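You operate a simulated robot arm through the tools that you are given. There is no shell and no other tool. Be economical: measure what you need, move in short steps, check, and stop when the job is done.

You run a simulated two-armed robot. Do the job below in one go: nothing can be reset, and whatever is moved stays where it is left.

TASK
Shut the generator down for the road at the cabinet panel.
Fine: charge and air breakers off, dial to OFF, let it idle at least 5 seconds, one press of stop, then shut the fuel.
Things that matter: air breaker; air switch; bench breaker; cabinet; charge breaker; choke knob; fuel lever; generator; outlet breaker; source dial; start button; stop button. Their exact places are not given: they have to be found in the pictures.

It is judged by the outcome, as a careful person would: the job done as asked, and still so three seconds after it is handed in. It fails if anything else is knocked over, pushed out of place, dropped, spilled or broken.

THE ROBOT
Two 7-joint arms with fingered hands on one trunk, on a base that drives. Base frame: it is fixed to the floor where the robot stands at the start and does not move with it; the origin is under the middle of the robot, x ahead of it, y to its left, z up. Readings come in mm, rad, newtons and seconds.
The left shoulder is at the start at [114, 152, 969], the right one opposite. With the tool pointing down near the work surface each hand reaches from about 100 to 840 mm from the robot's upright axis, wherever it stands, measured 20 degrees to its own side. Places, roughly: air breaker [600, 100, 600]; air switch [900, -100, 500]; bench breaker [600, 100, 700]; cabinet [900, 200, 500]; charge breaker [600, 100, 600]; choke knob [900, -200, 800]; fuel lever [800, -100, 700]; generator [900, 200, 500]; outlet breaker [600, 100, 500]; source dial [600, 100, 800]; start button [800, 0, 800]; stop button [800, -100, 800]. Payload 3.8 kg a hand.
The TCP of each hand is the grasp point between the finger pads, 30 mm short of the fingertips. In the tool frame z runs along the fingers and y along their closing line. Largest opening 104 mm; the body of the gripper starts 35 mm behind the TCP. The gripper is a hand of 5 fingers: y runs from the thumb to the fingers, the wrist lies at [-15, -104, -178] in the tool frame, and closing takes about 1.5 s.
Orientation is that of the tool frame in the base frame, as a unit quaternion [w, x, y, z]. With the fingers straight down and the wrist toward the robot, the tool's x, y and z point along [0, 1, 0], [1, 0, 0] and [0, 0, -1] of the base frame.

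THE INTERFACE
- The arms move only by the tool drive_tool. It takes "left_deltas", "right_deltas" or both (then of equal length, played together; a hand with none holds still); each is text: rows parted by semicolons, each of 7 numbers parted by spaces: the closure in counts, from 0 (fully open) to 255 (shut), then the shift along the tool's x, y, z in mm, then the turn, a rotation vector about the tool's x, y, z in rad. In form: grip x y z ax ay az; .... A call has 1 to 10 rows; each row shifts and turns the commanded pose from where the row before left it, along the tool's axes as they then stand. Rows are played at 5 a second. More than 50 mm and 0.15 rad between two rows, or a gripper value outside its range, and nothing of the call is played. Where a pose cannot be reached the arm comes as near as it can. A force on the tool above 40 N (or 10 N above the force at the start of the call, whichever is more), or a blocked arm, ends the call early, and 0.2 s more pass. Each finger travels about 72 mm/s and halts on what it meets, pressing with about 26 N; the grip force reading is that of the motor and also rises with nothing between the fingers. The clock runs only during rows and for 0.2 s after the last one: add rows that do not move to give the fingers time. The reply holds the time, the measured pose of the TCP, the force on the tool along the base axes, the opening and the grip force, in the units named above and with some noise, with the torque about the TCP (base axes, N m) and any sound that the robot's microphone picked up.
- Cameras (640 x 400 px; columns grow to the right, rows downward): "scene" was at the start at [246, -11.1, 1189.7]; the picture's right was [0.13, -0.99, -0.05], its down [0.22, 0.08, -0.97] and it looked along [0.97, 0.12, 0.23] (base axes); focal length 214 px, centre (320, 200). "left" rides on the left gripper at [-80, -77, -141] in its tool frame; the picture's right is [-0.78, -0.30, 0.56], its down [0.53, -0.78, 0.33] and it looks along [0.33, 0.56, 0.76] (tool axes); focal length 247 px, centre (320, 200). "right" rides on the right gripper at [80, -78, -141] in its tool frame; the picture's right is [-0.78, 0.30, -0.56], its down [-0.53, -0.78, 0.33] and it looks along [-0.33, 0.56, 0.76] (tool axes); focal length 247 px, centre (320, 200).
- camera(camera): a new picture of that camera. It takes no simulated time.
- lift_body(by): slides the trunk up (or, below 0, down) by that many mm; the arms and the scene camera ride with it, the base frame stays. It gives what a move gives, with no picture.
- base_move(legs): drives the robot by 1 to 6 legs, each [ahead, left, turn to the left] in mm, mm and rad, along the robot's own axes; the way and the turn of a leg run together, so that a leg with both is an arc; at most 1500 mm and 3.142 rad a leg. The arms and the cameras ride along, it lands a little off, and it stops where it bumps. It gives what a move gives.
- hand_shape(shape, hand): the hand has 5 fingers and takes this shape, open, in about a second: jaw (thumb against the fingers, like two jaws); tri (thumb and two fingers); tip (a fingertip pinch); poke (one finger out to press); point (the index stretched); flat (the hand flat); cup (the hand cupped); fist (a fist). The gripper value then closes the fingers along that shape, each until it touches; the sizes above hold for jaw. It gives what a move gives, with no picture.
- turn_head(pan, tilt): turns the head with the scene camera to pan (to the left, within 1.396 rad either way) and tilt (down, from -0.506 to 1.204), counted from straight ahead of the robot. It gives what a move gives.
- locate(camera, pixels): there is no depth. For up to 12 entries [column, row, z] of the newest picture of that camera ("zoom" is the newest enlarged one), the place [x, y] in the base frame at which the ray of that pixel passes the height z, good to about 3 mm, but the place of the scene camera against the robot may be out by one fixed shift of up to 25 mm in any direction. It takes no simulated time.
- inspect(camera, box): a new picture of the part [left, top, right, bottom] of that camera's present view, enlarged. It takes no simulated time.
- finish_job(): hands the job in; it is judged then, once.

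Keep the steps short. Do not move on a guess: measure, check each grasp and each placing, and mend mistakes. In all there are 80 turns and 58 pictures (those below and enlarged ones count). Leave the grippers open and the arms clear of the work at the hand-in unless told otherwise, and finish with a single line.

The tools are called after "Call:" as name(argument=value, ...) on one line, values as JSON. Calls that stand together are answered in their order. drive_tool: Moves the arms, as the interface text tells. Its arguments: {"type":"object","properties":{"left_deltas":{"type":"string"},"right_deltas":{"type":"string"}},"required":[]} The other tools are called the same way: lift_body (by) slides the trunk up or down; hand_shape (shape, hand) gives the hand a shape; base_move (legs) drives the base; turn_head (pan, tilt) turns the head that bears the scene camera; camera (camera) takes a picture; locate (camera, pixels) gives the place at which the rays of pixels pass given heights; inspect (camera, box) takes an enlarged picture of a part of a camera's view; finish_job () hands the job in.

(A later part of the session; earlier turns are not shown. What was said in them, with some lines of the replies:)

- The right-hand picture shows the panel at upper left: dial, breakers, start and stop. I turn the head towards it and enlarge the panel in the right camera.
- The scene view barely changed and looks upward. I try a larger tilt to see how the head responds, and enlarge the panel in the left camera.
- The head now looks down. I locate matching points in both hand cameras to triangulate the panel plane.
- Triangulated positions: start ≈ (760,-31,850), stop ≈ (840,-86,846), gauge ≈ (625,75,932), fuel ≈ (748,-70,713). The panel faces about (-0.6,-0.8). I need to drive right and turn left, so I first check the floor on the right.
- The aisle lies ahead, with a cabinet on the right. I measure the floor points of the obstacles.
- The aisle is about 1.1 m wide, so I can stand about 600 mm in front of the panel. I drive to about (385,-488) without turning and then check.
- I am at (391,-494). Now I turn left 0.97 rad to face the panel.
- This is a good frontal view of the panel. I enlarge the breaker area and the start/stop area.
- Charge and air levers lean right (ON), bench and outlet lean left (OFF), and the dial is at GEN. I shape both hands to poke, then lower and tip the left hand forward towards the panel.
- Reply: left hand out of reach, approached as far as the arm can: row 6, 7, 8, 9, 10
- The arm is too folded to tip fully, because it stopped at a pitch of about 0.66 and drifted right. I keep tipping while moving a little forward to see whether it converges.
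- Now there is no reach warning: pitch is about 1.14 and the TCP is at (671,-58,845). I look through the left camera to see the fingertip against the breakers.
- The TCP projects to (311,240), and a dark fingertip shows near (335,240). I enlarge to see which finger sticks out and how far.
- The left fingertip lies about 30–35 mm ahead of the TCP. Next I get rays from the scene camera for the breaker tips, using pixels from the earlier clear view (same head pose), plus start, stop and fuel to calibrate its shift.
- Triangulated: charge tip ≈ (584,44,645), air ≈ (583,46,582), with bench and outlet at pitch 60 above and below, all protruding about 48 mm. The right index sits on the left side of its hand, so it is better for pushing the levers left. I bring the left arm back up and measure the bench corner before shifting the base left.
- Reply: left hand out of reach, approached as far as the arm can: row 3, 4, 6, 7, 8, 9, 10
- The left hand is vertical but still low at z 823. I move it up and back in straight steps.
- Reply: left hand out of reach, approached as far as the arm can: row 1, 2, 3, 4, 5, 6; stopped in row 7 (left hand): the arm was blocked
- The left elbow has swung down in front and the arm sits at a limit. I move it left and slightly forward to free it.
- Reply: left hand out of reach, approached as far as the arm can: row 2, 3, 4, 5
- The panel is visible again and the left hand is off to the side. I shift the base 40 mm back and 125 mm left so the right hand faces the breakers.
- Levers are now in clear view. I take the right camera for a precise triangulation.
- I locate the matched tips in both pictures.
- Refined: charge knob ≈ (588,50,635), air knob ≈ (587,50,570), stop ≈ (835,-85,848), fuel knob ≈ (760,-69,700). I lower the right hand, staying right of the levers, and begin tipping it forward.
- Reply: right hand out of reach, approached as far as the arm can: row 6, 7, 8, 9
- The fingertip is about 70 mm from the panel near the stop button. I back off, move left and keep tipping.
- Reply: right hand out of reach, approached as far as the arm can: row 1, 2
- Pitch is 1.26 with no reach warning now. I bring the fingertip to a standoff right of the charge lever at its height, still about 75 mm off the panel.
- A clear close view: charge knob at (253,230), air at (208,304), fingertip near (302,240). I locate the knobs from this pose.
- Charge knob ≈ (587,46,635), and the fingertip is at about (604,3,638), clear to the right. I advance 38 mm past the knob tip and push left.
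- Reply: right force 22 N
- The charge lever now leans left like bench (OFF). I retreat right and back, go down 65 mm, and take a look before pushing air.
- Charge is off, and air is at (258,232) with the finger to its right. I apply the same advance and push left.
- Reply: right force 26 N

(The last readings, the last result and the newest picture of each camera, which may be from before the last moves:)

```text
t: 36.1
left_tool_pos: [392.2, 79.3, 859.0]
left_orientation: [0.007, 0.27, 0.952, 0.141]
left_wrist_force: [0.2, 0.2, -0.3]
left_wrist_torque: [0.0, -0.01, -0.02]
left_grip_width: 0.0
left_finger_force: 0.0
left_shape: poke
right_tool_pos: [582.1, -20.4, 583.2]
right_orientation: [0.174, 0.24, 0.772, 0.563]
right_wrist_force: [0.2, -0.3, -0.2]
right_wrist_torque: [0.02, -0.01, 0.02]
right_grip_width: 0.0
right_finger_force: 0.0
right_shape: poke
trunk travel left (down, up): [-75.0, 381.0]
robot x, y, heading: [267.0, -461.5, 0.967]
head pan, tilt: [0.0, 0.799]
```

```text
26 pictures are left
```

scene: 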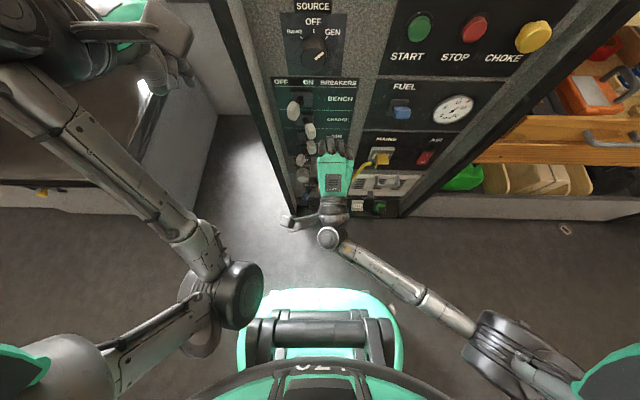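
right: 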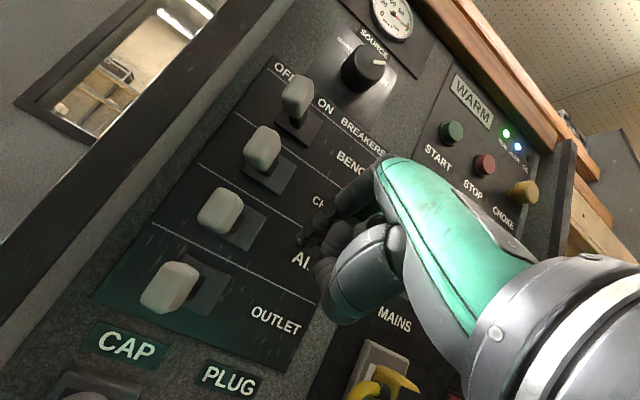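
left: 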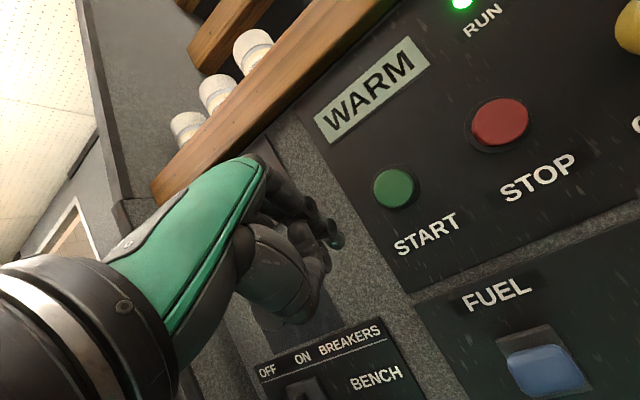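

All four breakers are now off. Next is the dial: I back away, rise to dial height, level the hand, and open it to the jaw shape.

Call:
drive_tool(right_deltas="0 0 -10 -35 0 0 0; 0 4 36 -12 0 0 0; 0 4 36 -12 0 0 0; 0 4 36 -12 0 0 0; 0 4 36 -12 0 0 0; 0 4 36 -12 0 0 0; 0 0 0 0 -0.15 0 0; 0 0 0 0 -0.15 0 0; 0 0 0 0 0 0 0")

Call:
hand_shape(hand="right", shape="jaw")

Call:
camera(camera="right")

Call:
inspect(camera="scene", box=[240, 0, 400, 100])

```text
t: 38.1
left_tool_pos: [392.1, 78.7, 860.3]
left_orientation: [0.007, 0.27, 0.952, 0.141]
left_wrist_force: [0.7, 0.0, -0.8]
left_wrist_torque: [-0.01, -0.01, 0.0]
left_grip_width: 0.0
left_finger_force: 0.0
left_shape: poke
right_tool_pos: [543.5, -40.2, 775.5]
right_orientation: [0.21, 0.213, 0.678, 0.672]
right_wrist_force: [0.3, 0.0, -0.2]
right_wrist_torque: [-0.01, 0.0, 0.01]
right_grip_width: 0.1
right_finger_force: 0.1
right_shape: poke
trunk travel left (down, up): [-75.0, 381.0]
robot x, y, heading: [269.0, -456.6, 0.965]
head pan, tilt: [0.0, 0.799]
```

```text
t: 39.0
left_tool_pos: [392.3, 79.5, 858.2]
left_orientation: [0.008, 0.27, 0.952, 0.141]
left_wrist_force: [-0.4, 0.2, 0.3]
left_wrist_torque: [-0.03, -0.02, -0.02]
left_grip_width: 0.0
left_finger_force: 0.0
left_shape: poke
right_tool_pos: [545.0, -40.1, 774.7]
right_orientation: [0.209, 0.212, 0.679, 0.671]
right_wrist_force: [-0.5, 0.1, -0.2]
right_wrist_torque: [0.0, 0.01, 0.04]
right_grip_width: 103.8
right_finger_force: 0.1
right_shape: jaw
trunk travel left (down, up): [-75.0, 381.0]
robot x, y, heading: [270.6, -460.3, 0.969]
head pan, tilt: [0.0, 0.799]
```

```text
25 pictures are left
```

right: 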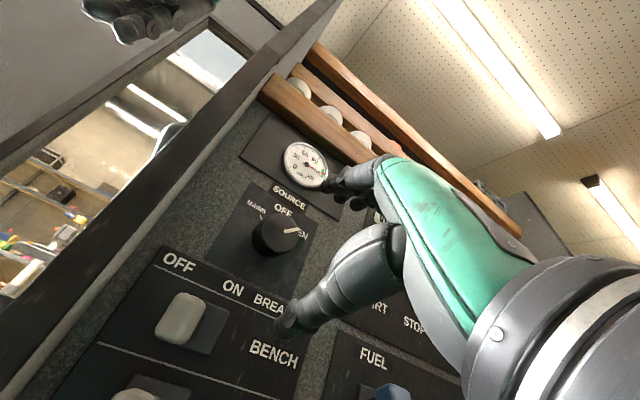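

```text
4.00 times, centred on (320, 50) of scene
```

zoom: 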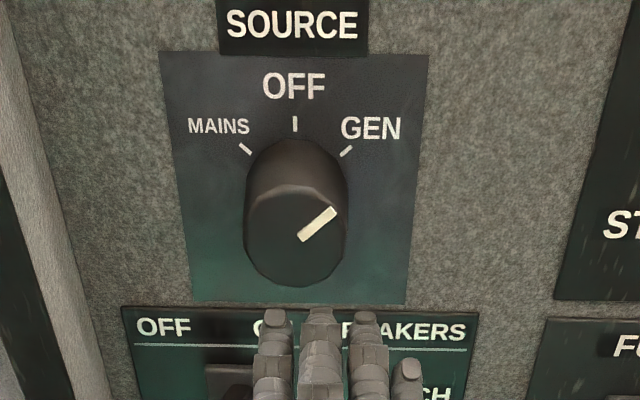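

I enlarge the dial in the right camera to find the knob centre.

Call:
locate(camera="zoom", pixels=[[297, 238, 820], [297, 238, 800], [248, 225, 810], [345, 225, 810]])

Call:
inspect(camera="right", box=[200, 170, 340, 290])

```text
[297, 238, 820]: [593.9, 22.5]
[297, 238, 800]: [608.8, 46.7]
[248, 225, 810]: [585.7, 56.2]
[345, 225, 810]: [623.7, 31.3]
```

```text
3.33 times, centred on (270, 230) of right
```

zoom: 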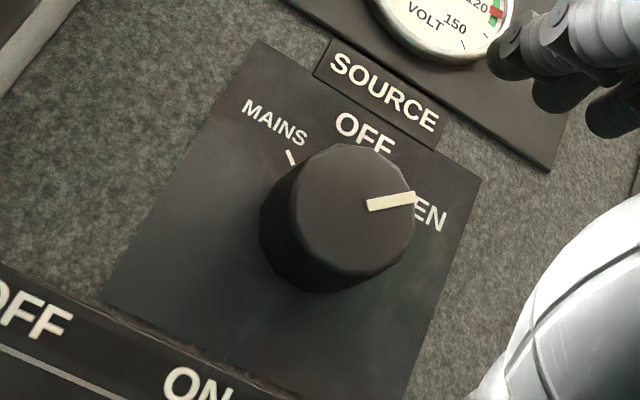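

Call:
locate(camera="zoom", pixels=[[353, 211, 825], [353, 211, 815], [353, 211, 810], [353, 211, 805], [353, 211, 795]])

```text
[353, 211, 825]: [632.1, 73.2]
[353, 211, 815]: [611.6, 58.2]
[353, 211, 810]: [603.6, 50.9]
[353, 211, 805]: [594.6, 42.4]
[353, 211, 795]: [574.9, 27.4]
```

Knob front centre ≈ (602,49.5,809), about 45 mm across. I centre the open hand on its axis and go forward so the finger pads straddle the knob.

Call:
drive_tool(right_deltas="0 4 17 0 0 0 0; 0 0 17 0 0 0 0; 0 0 0 25 0 0 0; 0 0 0 25 0 0 0; 0 0 0 24 0 0 0; 0 0 0 22 0 0 0; 0 0 0 0 0 0 0")

Call:
camera(camera="right")

Call:
inspect(camera="scene", box=[240, 0, 400, 100])

```text
t: 40.6
left_tool_pos: [392.5, 78.7, 859.4]
left_orientation: [0.008, 0.27, 0.953, 0.141]
left_wrist_force: [0.7, 0.0, -0.2]
left_wrist_torque: [-0.01, 0.02, 0.01]
left_grip_width: 0.0
left_finger_force: 0.0
left_shape: poke
right_tool_pos: [595.4, 41.7, 808.3]
right_orientation: [0.208, 0.211, 0.679, 0.671]
right_wrist_force: [0.2, -0.3, 0.3]
right_wrist_torque: [-0.01, -0.02, -0.01]
right_grip_width: 104.0
right_finger_force: 0.1
right_shape: jaw
trunk travel left (down, up): [-75.0, 381.0]
robot x, y, heading: [269.4, -459.0, 0.974]
head pan, tilt: [0.0, 0.799]
```

```text
22 pictures are left
```

right: 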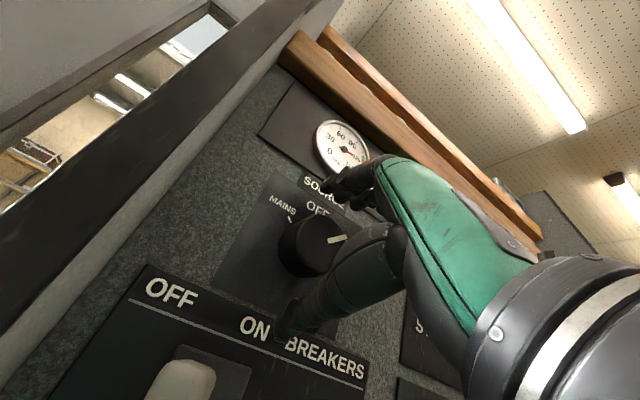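

```text
4.00 times, centred on (320, 50) of scene
```

zoom: 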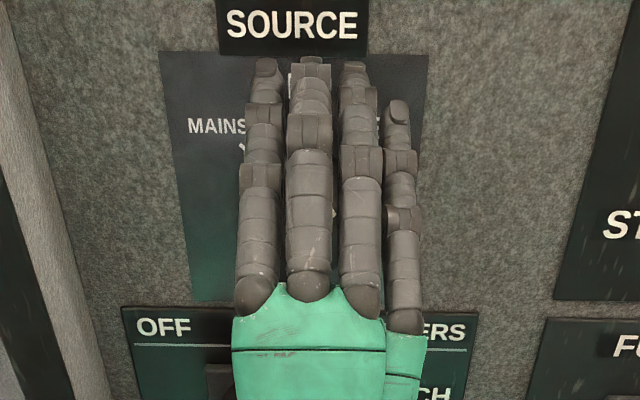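

The knob is between the fingers above and the thumb below. I close.

Call:
drive_tool(right_deltas="80 0 0 0 0 0 0; 140 0 0 0 0 0 0; 200 0 0 0 0 0 0; 255 0 0 0 0 0 0; 255 0 0 0 0 0 0; 255 0 0 0 0 0 0; 255 0 0 0 0 0 0; 255 0 0 0 0 0 0")

Call:
camera(camera="right")

```text
t: 42.4
left_tool_pos: [392.0, 78.2, 859.5]
left_orientation: [0.008, 0.27, 0.953, 0.141]
left_wrist_force: [0.9, 0.8, 0.2]
left_wrist_torque: [-0.02, -0.02, 0.03]
left_grip_width: 0.2
left_finger_force: 0.0
left_shape: poke
right_tool_pos: [596.4, 41.7, 807.8]
right_orientation: [0.209, 0.212, 0.68, 0.671]
right_wrist_force: [-0.4, 0.9, 0.8]
right_wrist_torque: [0.06, -0.15, 0.04]
right_grip_width: 40.0
right_finger_force: 25.9
right_shape: jaw
trunk travel left (down, up): [-75.0, 381.0]
robot x, y, heading: [270.3, -455.8, 0.97]
head pan, tilt: [0.0, 0.799]
```

```text
20 pictures are left
```

right: 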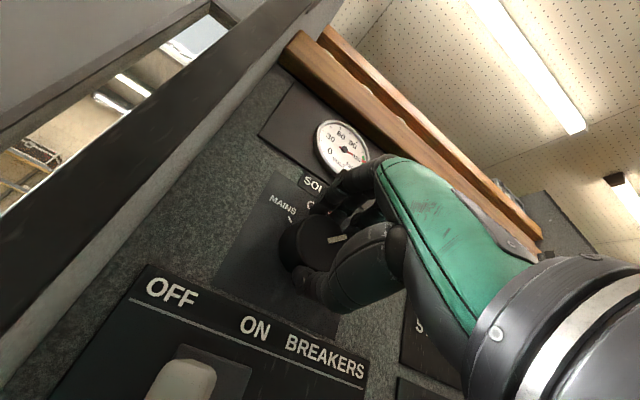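

Gripped at 40 mm with 26 N. I turn about the tool axis counter-clockwise, from GEN towards OFF, by 0.78 rad.

Call:
drive_tool(right_deltas="255 0 0 0 0 0 -0.13; 255 0 0 0 0 0 -0.13; 255 0 0 0 0 0 -0.13; 255 0 0 0 0 0 -0.13; 255 0 0 0 0 0 -0.13; 255 0 0 0 0 0 -0.13; 255 0 0 0 0 0 0")

Call:
camera(camera="right")

```text
t: 44.0
left_tool_pos: [393.4, 79.0, 860.4]
left_orientation: [0.009, 0.271, 0.952, 0.141]
left_wrist_force: [0.0, 0.1, 1.1]
left_wrist_torque: [0.04, 0.02, 0.01]
left_grip_width: 0.3
left_finger_force: 0.0
left_shape: poke
right_tool_pos: [597.1, 40.3, 806.9]
right_orientation: [0.447, -0.063, 0.709, 0.541]
right_wrist_force: [3.6, -8.0, -7.0]
right_wrist_torque: [-0.22, 0.15, -0.3]
right_grip_width: 39.4
right_finger_force: 25.9
right_shape: jaw
trunk travel left (down, up): [-75.0, 381.0]
robot x, y, heading: [268.4, -454.0, 0.967]
head pan, tilt: [0.0, 0.799]
```

```text
19 pictures are left
```

right: 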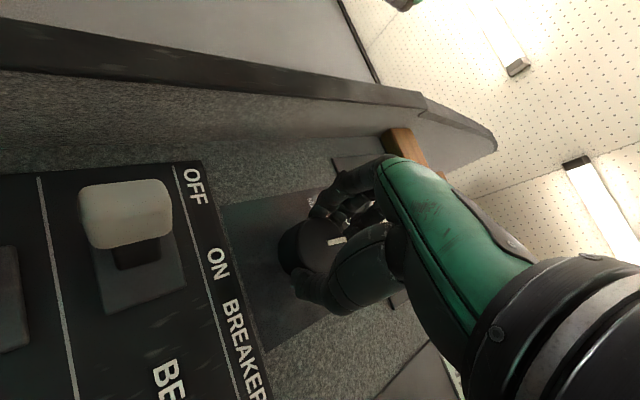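

The mark kept its place relative to the hand, so the knob turned with it. I open, back out straight and check.

Call:
drive_tool(right_deltas="150 0 0 0 0 0 0; 60 0 0 0 0 0 0; 0 0 0 0 0 0 0; 0 0 0 0 0 0 0; 0 0 0 0 0 0 0; 0 0 0 -25 0 0 0; 0 0 0 -30 0 0 0; 0 0 0 -30 0 0 0; 0 0 0 -30 0 0 0; 0 0 0 0 0 0 0")

Call:
inspect(camera="right", box=[180, 100, 380, 300])

```text
t: 46.2
left_tool_pos: [393.0, 78.9, 860.2]
left_orientation: [0.009, 0.271, 0.952, 0.14]
left_wrist_force: [0.6, -0.2, 0.7]
left_wrist_torque: [0.01, 0.03, 0.0]
left_grip_width: 0.0
left_finger_force: 0.0
left_shape: poke
right_tool_pos: [529.6, -53.4, 806.6]
right_orientation: [0.449, -0.063, 0.708, 0.541]
right_wrist_force: [-0.6, -0.6, 0.5]
right_wrist_torque: [-0.01, -0.01, 0.02]
right_grip_width: 103.7
right_finger_force: 0.1
right_shape: jaw
trunk travel left (down, up): [-75.0, 381.0]
robot x, y, heading: [270.9, -462.2, 0.965]
head pan, tilt: [0.0, 0.799]
```

```text
2.00 times, centred on (280, 200) of right
```

zoom: 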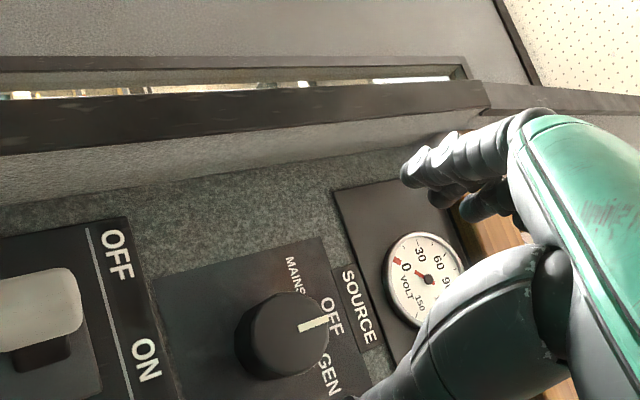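

Dial points at OFF and the voltmeter reads 0 (since about t=43.5). While it idles, I shape the right hand to poke and move sideways in front of STOP, keeping the roll so the curled fingers stay clear of the choke knob.

Call:
hand_shape(hand="right", shape="poke")

Call:
drive_tool(right_deltas="0 -31.6 -23 0 0 0 0; 0 -31.6 -23 0 0 0 0; 0 -31.6 -23 0 0 0 0; 0 -31.6 -23 0 0 0 0; 0 -31.6 -23 0 0 0 0; 0 -31.6 -23 0 0 0 0; 0 -31.6 -23 0 0 0 0; 0 0 0 20 0 0 0; 0 0 0 0 0 0 0")

Call:
camera(camera="right")

Call:
camera(camera="scene")

```text
t: 47.1
left_tool_pos: [392.3, 79.6, 859.6]
left_orientation: [0.008, 0.27, 0.952, 0.141]
left_wrist_force: [0.1, -0.1, -0.4]
left_wrist_torque: [0.02, 0.01, 0.02]
left_grip_width: 0.0
left_finger_force: 0.0
left_shape: poke
right_tool_pos: [530.5, -54.2, 806.4]
right_orientation: [0.448, -0.062, 0.709, 0.542]
right_wrist_force: [-0.3, 0.4, 0.2]
right_wrist_torque: [-0.02, 0.03, 0.02]
right_grip_width: 0.0
right_finger_force: 0.1
right_shape: poke
trunk travel left (down, up): [-75.0, 381.0]
robot x, y, heading: [270.1, -454.4, 0.968]
head pan, tilt: [0.0, 0.799]
```

```text
t: 49.1
left_tool_pos: [392.0, 79.3, 859.5]
left_orientation: [0.008, 0.27, 0.952, 0.141]
left_wrist_force: [0.1, -0.2, -0.5]
left_wrist_torque: [-0.04, 0.02, -0.01]
left_grip_width: 0.0
left_finger_force: 0.0
left_shape: poke
right_tool_pos: [764.7, -192.1, 850.2]
right_orientation: [0.449, -0.063, 0.708, 0.541]
right_wrist_force: [-0.6, 0.8, -0.4]
right_wrist_torque: [0.0, -0.04, -0.01]
right_grip_width: 0.3
right_finger_force: 0.1
right_shape: poke
trunk travel left (down, up): [-75.0, 381.0]
robot x, y, heading: [273.1, -457.9, 0.964]
head pan, tilt: [0.0, 0.799]
```

```text
17 pictures are left
```

right: 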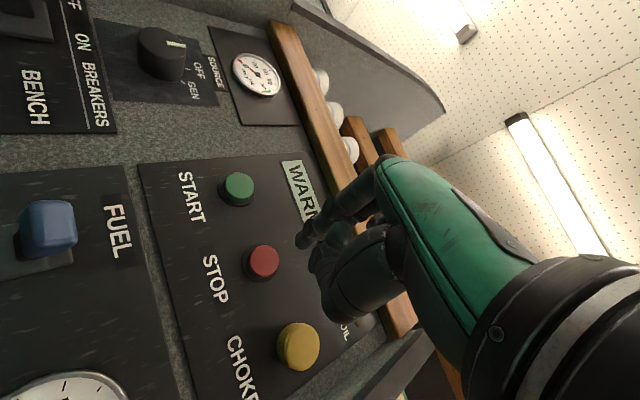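

```text
16 pictures are left
```

scene: 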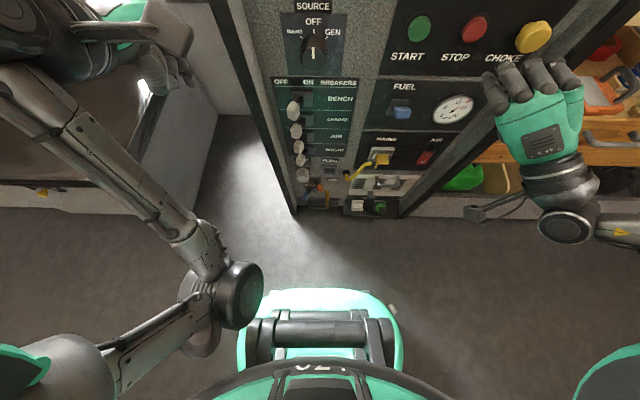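

The dial is clearly at OFF in the scene view as well. I re-measure the stop button from this pose; its face is at (263,262).

Call:
locate(camera="right", pixels=[[264, 262, 860], [264, 262, 850], [264, 262, 845], [264, 262, 840], [238, 188, 850], [301, 346, 850], [301, 346, 840]])

Call:
inspect(camera="right", box=[220, 160, 400, 340])

```text
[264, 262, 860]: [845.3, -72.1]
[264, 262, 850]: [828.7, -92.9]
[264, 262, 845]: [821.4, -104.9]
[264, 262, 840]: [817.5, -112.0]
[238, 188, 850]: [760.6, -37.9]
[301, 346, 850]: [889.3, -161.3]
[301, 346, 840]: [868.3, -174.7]
```

```text
2.22 times, centred on (310, 250) of right
```

zoom: 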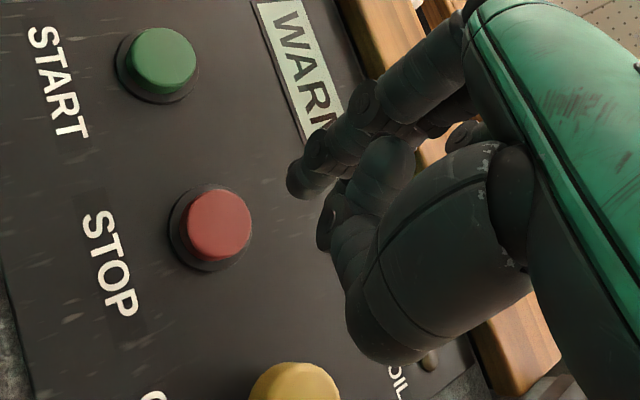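

Stop ≈ (833.5,-86.5,851). The fingertip is within about 3 mm of its axis and over 5 s of idling has passed. I advance to just short of the button.

Call:
drive_tool(right_deltas="0 -3.5 0.7 20 0 0 0; 0 0 0 22 0 0 0; 0 0 0 22 0 0 0; 0 0 0 18 0 0 0; 0 0 0 0 0 0 0")

Call:
inspect(camera="right", box=[220, 160, 400, 340])

```text
t: 50.3
left_tool_pos: [392.3, 78.9, 860.8]
left_orientation: [0.009, 0.271, 0.952, 0.141]
left_wrist_force: [-0.3, -1.6, -0.5]
left_wrist_torque: [0.01, 0.02, -0.04]
left_grip_width: 0.1
left_finger_force: 0.0
left_shape: poke
right_tool_pos: [812.8, -125.1, 851.7]
right_orientation: [0.448, -0.062, 0.709, 0.541]
right_wrist_force: [0.6, 0.0, 0.1]
right_wrist_torque: [0.0, 0.02, -0.02]
right_grip_width: 0.3
right_finger_force: 0.1
right_shape: poke
trunk travel left (down, up): [-75.0, 381.0]
robot x, y, heading: [267.0, -459.4, 0.969]
head pan, tilt: [0.0, 0.799]
```

```text
2.22 times, centred on (310, 250) of right
```

zoom: 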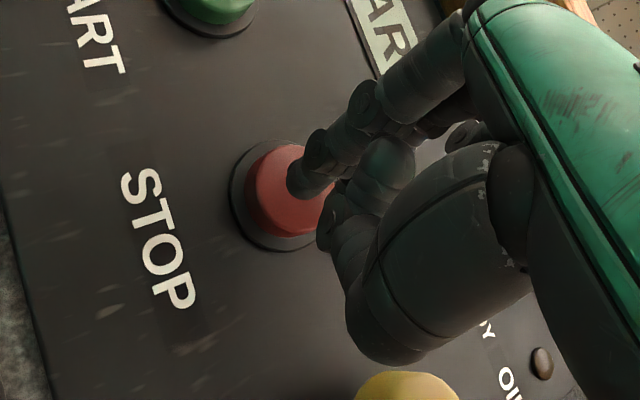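

The tip is aligned over the red button. I press gently and continuously.

Call:
drive_tool(right_deltas="0 0 0 5 0 0 0; 0 0 0 4 0 0 0; 0 0 0 3 0 0 0; 0 0 0 3 0 0 0; 0 0 0 3 0 0 0")

Call:
inspect(camera="right", box=[180, 120, 420, 360])

```text
t: 51.5
left_tool_pos: [390.2, 77.1, 861.9]
left_orientation: [0.009, 0.271, 0.952, 0.143]
left_wrist_force: [0.3, 0.1, 0.4]
left_wrist_torque: [0.0, 0.02, -0.01]
left_grip_width: 0.2
left_finger_force: 0.1
left_shape: poke
right_tool_pos: [817.3, -111.9, 852.1]
right_orientation: [0.446, -0.064, 0.708, 0.544]
right_wrist_force: [-15.0, -16.6, 4.8]
right_wrist_torque: [0.05, -0.06, 0.07]
right_grip_width: 0.0
right_finger_force: 0.1
right_shape: poke
trunk travel left (down, up): [-75.0, 381.0]
robot x, y, heading: [267.4, -460.2, 0.966]
head pan, tilt: [0.0, 0.799]
heard: click
stopped in row 5 (right hand): the force on the tool passed its limit at 41 N (the readings are from after the stop); the commanded pose is now the measured one
```

```text
1.67 times, centred on (300, 240) of right
```

zoom: 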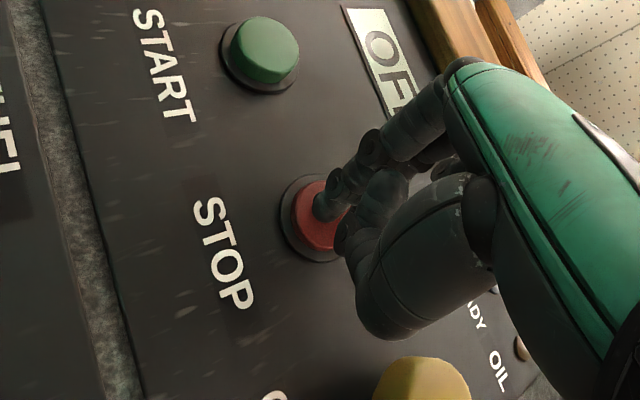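

I heard a click and the sign now reads "OFF...", so the stop worked. I retreat straight back and look at the fuel lever.

Call:
drive_tool(right_deltas="0 0 0 -25 0 0 0; 0 0 0 -30 0 0 0; 0 0 0 -30 0 0 0; 0 0 0 -20 0 0 0; 0 0 0 0 0 0 0")

Call:
camera(camera="right")

Call:
inspect(camera="scene", box=[360, 0, 520, 180])

```text
t: 52.7
left_tool_pos: [392.1, 79.3, 860.0]
left_orientation: [0.008, 0.27, 0.953, 0.141]
left_wrist_force: [0.1, 0.3, -1.0]
left_wrist_torque: [0.03, 0.0, -0.03]
left_grip_width: 0.0
left_finger_force: 0.0
left_shape: poke
right_tool_pos: [760.8, -199.0, 851.0]
right_orientation: [0.446, -0.064, 0.71, 0.542]
right_wrist_force: [0.5, 1.1, 0.2]
right_wrist_torque: [0.04, -0.02, 0.0]
right_grip_width: 0.0
right_finger_force: 0.1
right_shape: poke
trunk travel left (down, up): [-75.0, 381.0]
robot x, y, heading: [269.2, -459.2, 0.968]
head pan, tilt: [0.0, 0.799]
```

```text
12 pictures are left
```

right: 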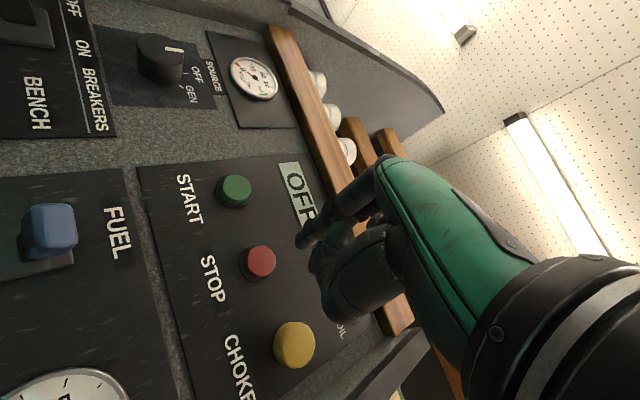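

```text
2.22 times, centred on (440, 90) of scene
```

zoom: 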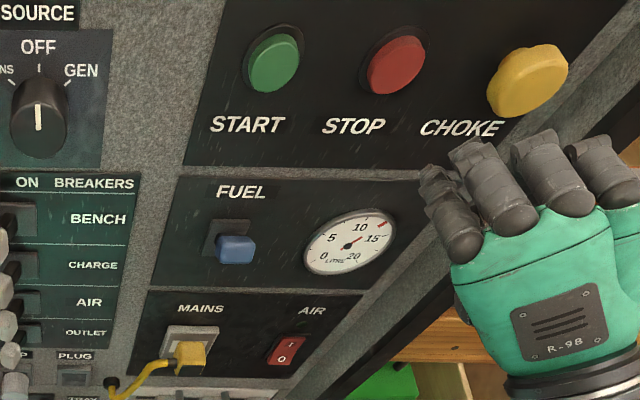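

The sign reads OFF. To see which way the fuel lever leans, I unroll the hand and lower it in front of the lever, staying well off the panel.

Call:
drive_tool(right_deltas="0 0 0 0 0 0 0.13; 0 0 0 0 0 0 0.13; 0 0 0 0 0 0 0.13; 0 0 0 0 0 0 0.13; 0 0 0 0 0 0 0.13; 0 0 0 0 0 0 0.13; 0 5 -33 0 0 0 0; 0 5 -33 0 0 0 0; 0 5 -33 0 0 0 0; 0 0 -33 0 0 0 0")

Call:
camera(camera="right")

```text
t: 54.9
left_tool_pos: [392.0, 78.0, 859.9]
left_orientation: [0.008, 0.269, 0.953, 0.141]
left_wrist_force: [-0.3, -0.1, -0.4]
left_wrist_torque: [-0.03, 0.04, -0.02]
left_grip_width: 0.0
left_finger_force: 0.0
left_shape: poke
right_tool_pos: [747.3, -188.5, 719.0]
right_orientation: [0.205, 0.21, 0.681, 0.671]
right_wrist_force: [0.3, -0.5, -0.1]
right_wrist_torque: [-0.03, 0.01, -0.04]
right_grip_width: 0.2
right_finger_force: 0.2
right_shape: poke
trunk travel left (down, up): [-75.0, 381.0]
robot x, y, heading: [267.5, -460.1, 0.966]
head pan, tilt: [0.0, 0.799]
```

```text
10 pictures are left
```

right: 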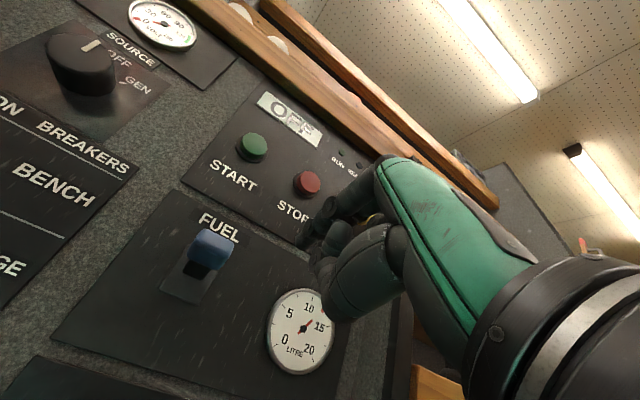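

The knob sits at the upper end of its vertical plate. I enlarge to confirm which way it can swing.

Call:
inspect(camera="right", box=[130, 195, 270, 315])

```text
3.33 times, centred on (200, 255) of right
```

zoom: 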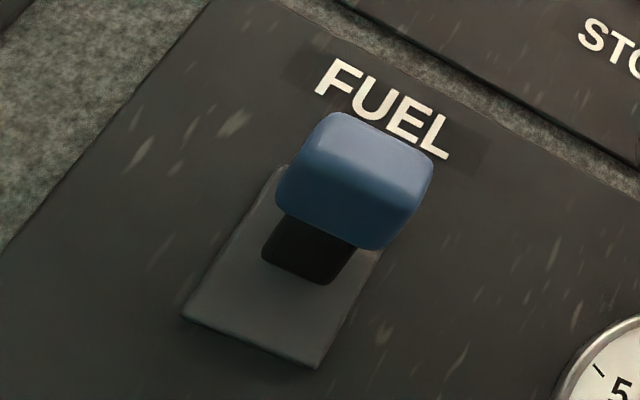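

The lever leans up, so the shut position is down. I locate the knob and plate corners.

Call:
locate(camera="zoom", pixels=[[355, 180, 710], [355, 180, 705], [355, 180, 700], [182, 317, 670], [182, 317, 660], [318, 367, 670], [318, 367, 660], [280, 170, 710], [280, 170, 700], [350, 120, 720], [350, 120, 710]])

```text
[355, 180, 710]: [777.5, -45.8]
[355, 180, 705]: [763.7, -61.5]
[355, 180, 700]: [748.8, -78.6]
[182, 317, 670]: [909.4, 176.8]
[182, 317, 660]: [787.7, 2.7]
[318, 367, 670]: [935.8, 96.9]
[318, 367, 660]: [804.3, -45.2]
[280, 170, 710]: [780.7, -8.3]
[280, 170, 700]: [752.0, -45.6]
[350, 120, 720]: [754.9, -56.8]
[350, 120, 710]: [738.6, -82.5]
```

Knob ≈ (756,-70,702), and the plate spans z 658–705. I place the fingertip above the knob with the hand tipped slightly down, still about 80 mm from the panel, and check.

Call:
drive_tool(right_deltas="0 0 0 0 0.133 0 0; 0 0 0 0 0.133 0 0; 0 0 0 0 0.133 0 0; 0 18.2 14.1 7.3 0 0 0; 0 18.2 14.1 7.3 0 0 0; 0 18.2 14.1 7.3 0 0 0; 0 0 0 0 0 0 0")

Call:
inspect(camera="right", box=[160, 130, 400, 330])

```text
t: 56.5
left_tool_pos: [391.5, 77.8, 860.5]
left_orientation: [0.008, 0.27, 0.952, 0.141]
left_wrist_force: [0.1, 0.7, 0.8]
left_wrist_torque: [-0.02, 0.0, 0.02]
left_grip_width: 0.0
left_finger_force: 0.1
left_shape: poke
right_tool_pos: [724.2, -127.2, 749.5]
right_orientation: [0.161, 0.247, 0.8, 0.523]
right_wrist_force: [0.1, 0.5, 0.2]
right_wrist_torque: [-0.01, -0.01, 0.02]
right_grip_width: 0.0
right_finger_force: 0.1
right_shape: poke
trunk travel left (down, up): [-75.0, 381.0]
robot x, y, heading: [271.4, -456.8, 0.968]
head pan, tilt: [0.0, 0.799]
```

```text
2.00 times, centred on (280, 230) of right
```

zoom: 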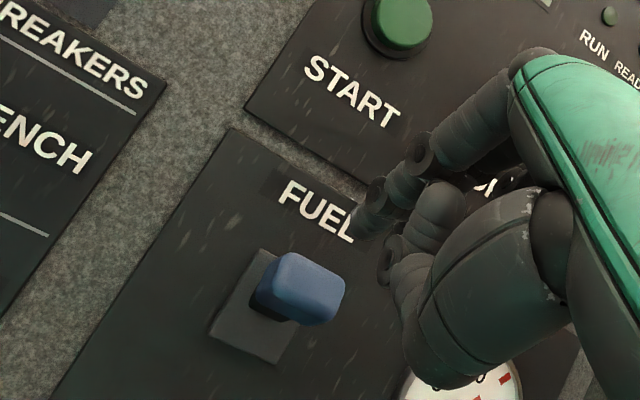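

The tip sits right above the knob's line at z 738. I advance 46 mm above the knob, then push straight down 55 mm.

Call:
drive_tool(right_deltas="0 0 9.2 21 0 0 0; 0 0 9.2 21 0 0 0; 0 0 0 0 0 0 0; 0 0 -8.4 3.7 0 0 0; 0 0 -8.4 3.7 0 0 0; 0 0 -8.4 3.7 0 0 0; 0 0 -8.4 3.7 0 0 0; 0 0 -8.4 3.7 0 0 0; 0 0 -8.4 3.7 0 0 0; 0 0 0 0 0 0 0")

Call:
inspect(camera="right", box=[160, 130, 400, 330])

```text
t: 58.7
left_tool_pos: [391.4, 78.0, 859.4]
left_orientation: [0.008, 0.27, 0.953, 0.14]
left_wrist_force: [-0.1, 0.5, -0.6]
left_wrist_torque: [0.0, 0.01, 0.01]
left_grip_width: 0.1
left_finger_force: 0.0
left_shape: poke
right_tool_pos: [748.2, -90.3, 694.4]
right_orientation: [0.16, 0.248, 0.8, 0.522]
right_wrist_force: [0.0, -0.2, -0.3]
right_wrist_torque: [-0.01, -0.01, -0.02]
right_grip_width: 0.0
right_finger_force: 0.1
right_shape: poke
trunk travel left (down, up): [-75.0, 381.0]
robot x, y, heading: [266.9, -459.4, 0.967]
head pan, tilt: [0.0, 0.799]
```

```text
2.00 times, centred on (280, 230) of right
```

zoom: 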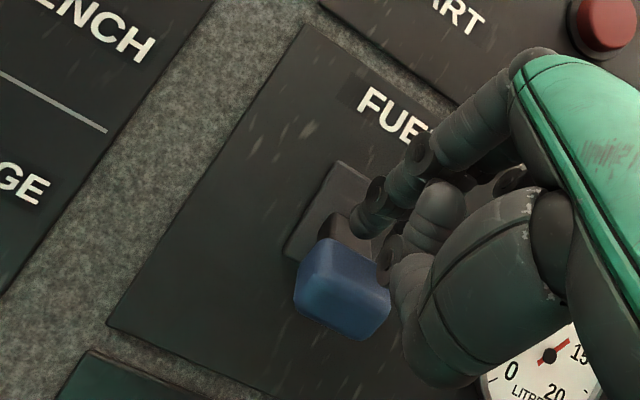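

The knob has dropped to the lower end with no residual force. I retreat up a bit and back, then check.

Call:
drive_tool(right_deltas="0 0 14 -6 0 0 0; 0 0 -12 -27 0 0 0; 0 0 -12 -27 0 0 0; 0 0 -12 -27 0 0 0; 0 0 -12 -27 0 0 0; 0 0 0 0 0 0 0")

Call:
inspect(camera="right", box=[100, 100, 340, 340])

```text
t: 60.1
left_tool_pos: [392.6, 78.7, 858.9]
left_orientation: [0.008, 0.27, 0.953, 0.141]
left_wrist_force: [-1.2, 0.1, 0.1]
left_wrist_torque: [0.03, 0.0, -0.01]
left_grip_width: 0.0
left_finger_force: 0.0
left_shape: poke
right_tool_pos: [682.6, -187.2, 709.1]
right_orientation: [0.16, 0.247, 0.8, 0.523]
right_wrist_force: [-0.3, 0.2, 0.9]
right_wrist_torque: [0.0, 0.0, 0.0]
right_grip_width: 0.0
right_finger_force: 0.0
right_shape: poke
trunk travel left (down, up): [-75.0, 381.0]
robot x, y, heading: [270.0, -457.6, 0.971]
head pan, tilt: [0.0, 0.799]
```

```text
1.67 times, centred on (220, 220) of right
```

zoom: 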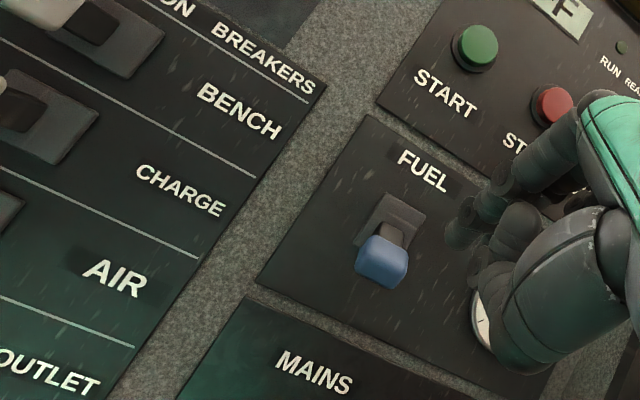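

Fuel lever is down and the run lamp is dark. I open both hands into the jaw shape, pull the right hand back further, and take a last look.

Call:
drive_tool(right_deltas="0 0 -12 -27 0 0 0; 0 0 -8 -18 0 0 0; 0 0 0 0 0 0 0")

Call:
hand_shape(hand="right", shape="jaw")

Call:
hand_shape(hand="left", shape="jaw")

Call:
inspect(camera="scene", box=[240, 0, 560, 220])

```text
t: 60.9
left_tool_pos: [391.2, 77.9, 859.1]
left_orientation: [0.008, 0.271, 0.952, 0.141]
left_wrist_force: [-0.1, 0.4, 0.1]
left_wrist_torque: [-0.01, -0.04, -0.01]
left_grip_width: 0.0
left_finger_force: 0.0
left_shape: poke
right_tool_pos: [653.8, -229.2, 709.1]
right_orientation: [0.16, 0.247, 0.8, 0.523]
right_wrist_force: [0.1, -0.9, -0.3]
right_wrist_torque: [-0.01, -0.02, 0.0]
right_grip_width: 0.0
right_finger_force: 0.1
right_shape: poke
trunk travel left (down, up): [-75.0, 381.0]
robot x, y, heading: [268.6, -458.6, 0.967]
head pan, tilt: [0.0, 0.799]
```

```text
t: 61.8
left_tool_pos: [392.3, 78.5, 860.0]
left_orientation: [0.008, 0.269, 0.953, 0.141]
left_wrist_force: [-0.4, -0.1, 0.2]
left_wrist_torque: [0.03, 0.01, 0.01]
left_grip_width: 0.0
left_finger_force: 0.1
left_shape: poke
right_tool_pos: [653.6, -227.5, 708.1]
right_orientation: [0.16, 0.247, 0.8, 0.523]
right_wrist_force: [-0.1, -0.5, -0.4]
right_wrist_torque: [0.0, 0.01, -0.03]
right_grip_width: 103.7
right_finger_force: 0.1
right_shape: jaw
trunk travel left (down, up): [-75.0, 381.0]
robot x, y, heading: [266.2, -459.6, 0.962]
head pan, tilt: [0.0, 0.799]
```

```text
t: 62.7
left_tool_pos: [392.3, 79.1, 860.2]
left_orientation: [0.008, 0.271, 0.952, 0.141]
left_wrist_force: [0.3, -0.6, 0.0]
left_wrist_torque: [0.0, -0.02, 0.0]
left_grip_width: 103.6
left_finger_force: 0.1
left_shape: jaw
right_tool_pos: [654.2, -227.6, 708.6]
right_orientation: [0.161, 0.248, 0.8, 0.523]
right_wrist_force: [0.8, 0.6, -0.4]
right_wrist_torque: [-0.01, 0.02, 0.0]
right_grip_width: 104.1
right_finger_force: 0.1
right_shape: jaw
trunk travel left (down, up): [-75.0, 381.0]
robot x, y, heading: [268.4, -458.4, 0.967]
head pan, tilt: [0.0, 0.799]
```

```text
1.82 times, centred on (400, 110) of scene
```

zoom: 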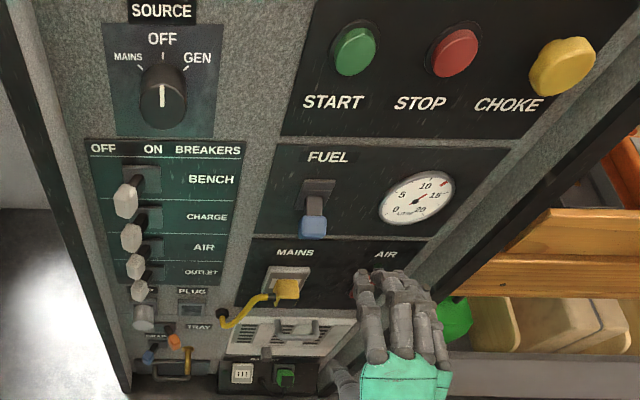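

All four breakers are left (off), the dial is at OFF, the fuel lever is down, and the arms are clear with the hands open. I hand the job in.

Call:
finish_job()

```text
The job is handed in.
```

The generator is shut down: charge and air breakers are off, the dial is at OFF, stop was pressed once after about 7 seconds of idling, and the fuel lever, which has no open/shut marking, is pushed down from up, which I took as shut.
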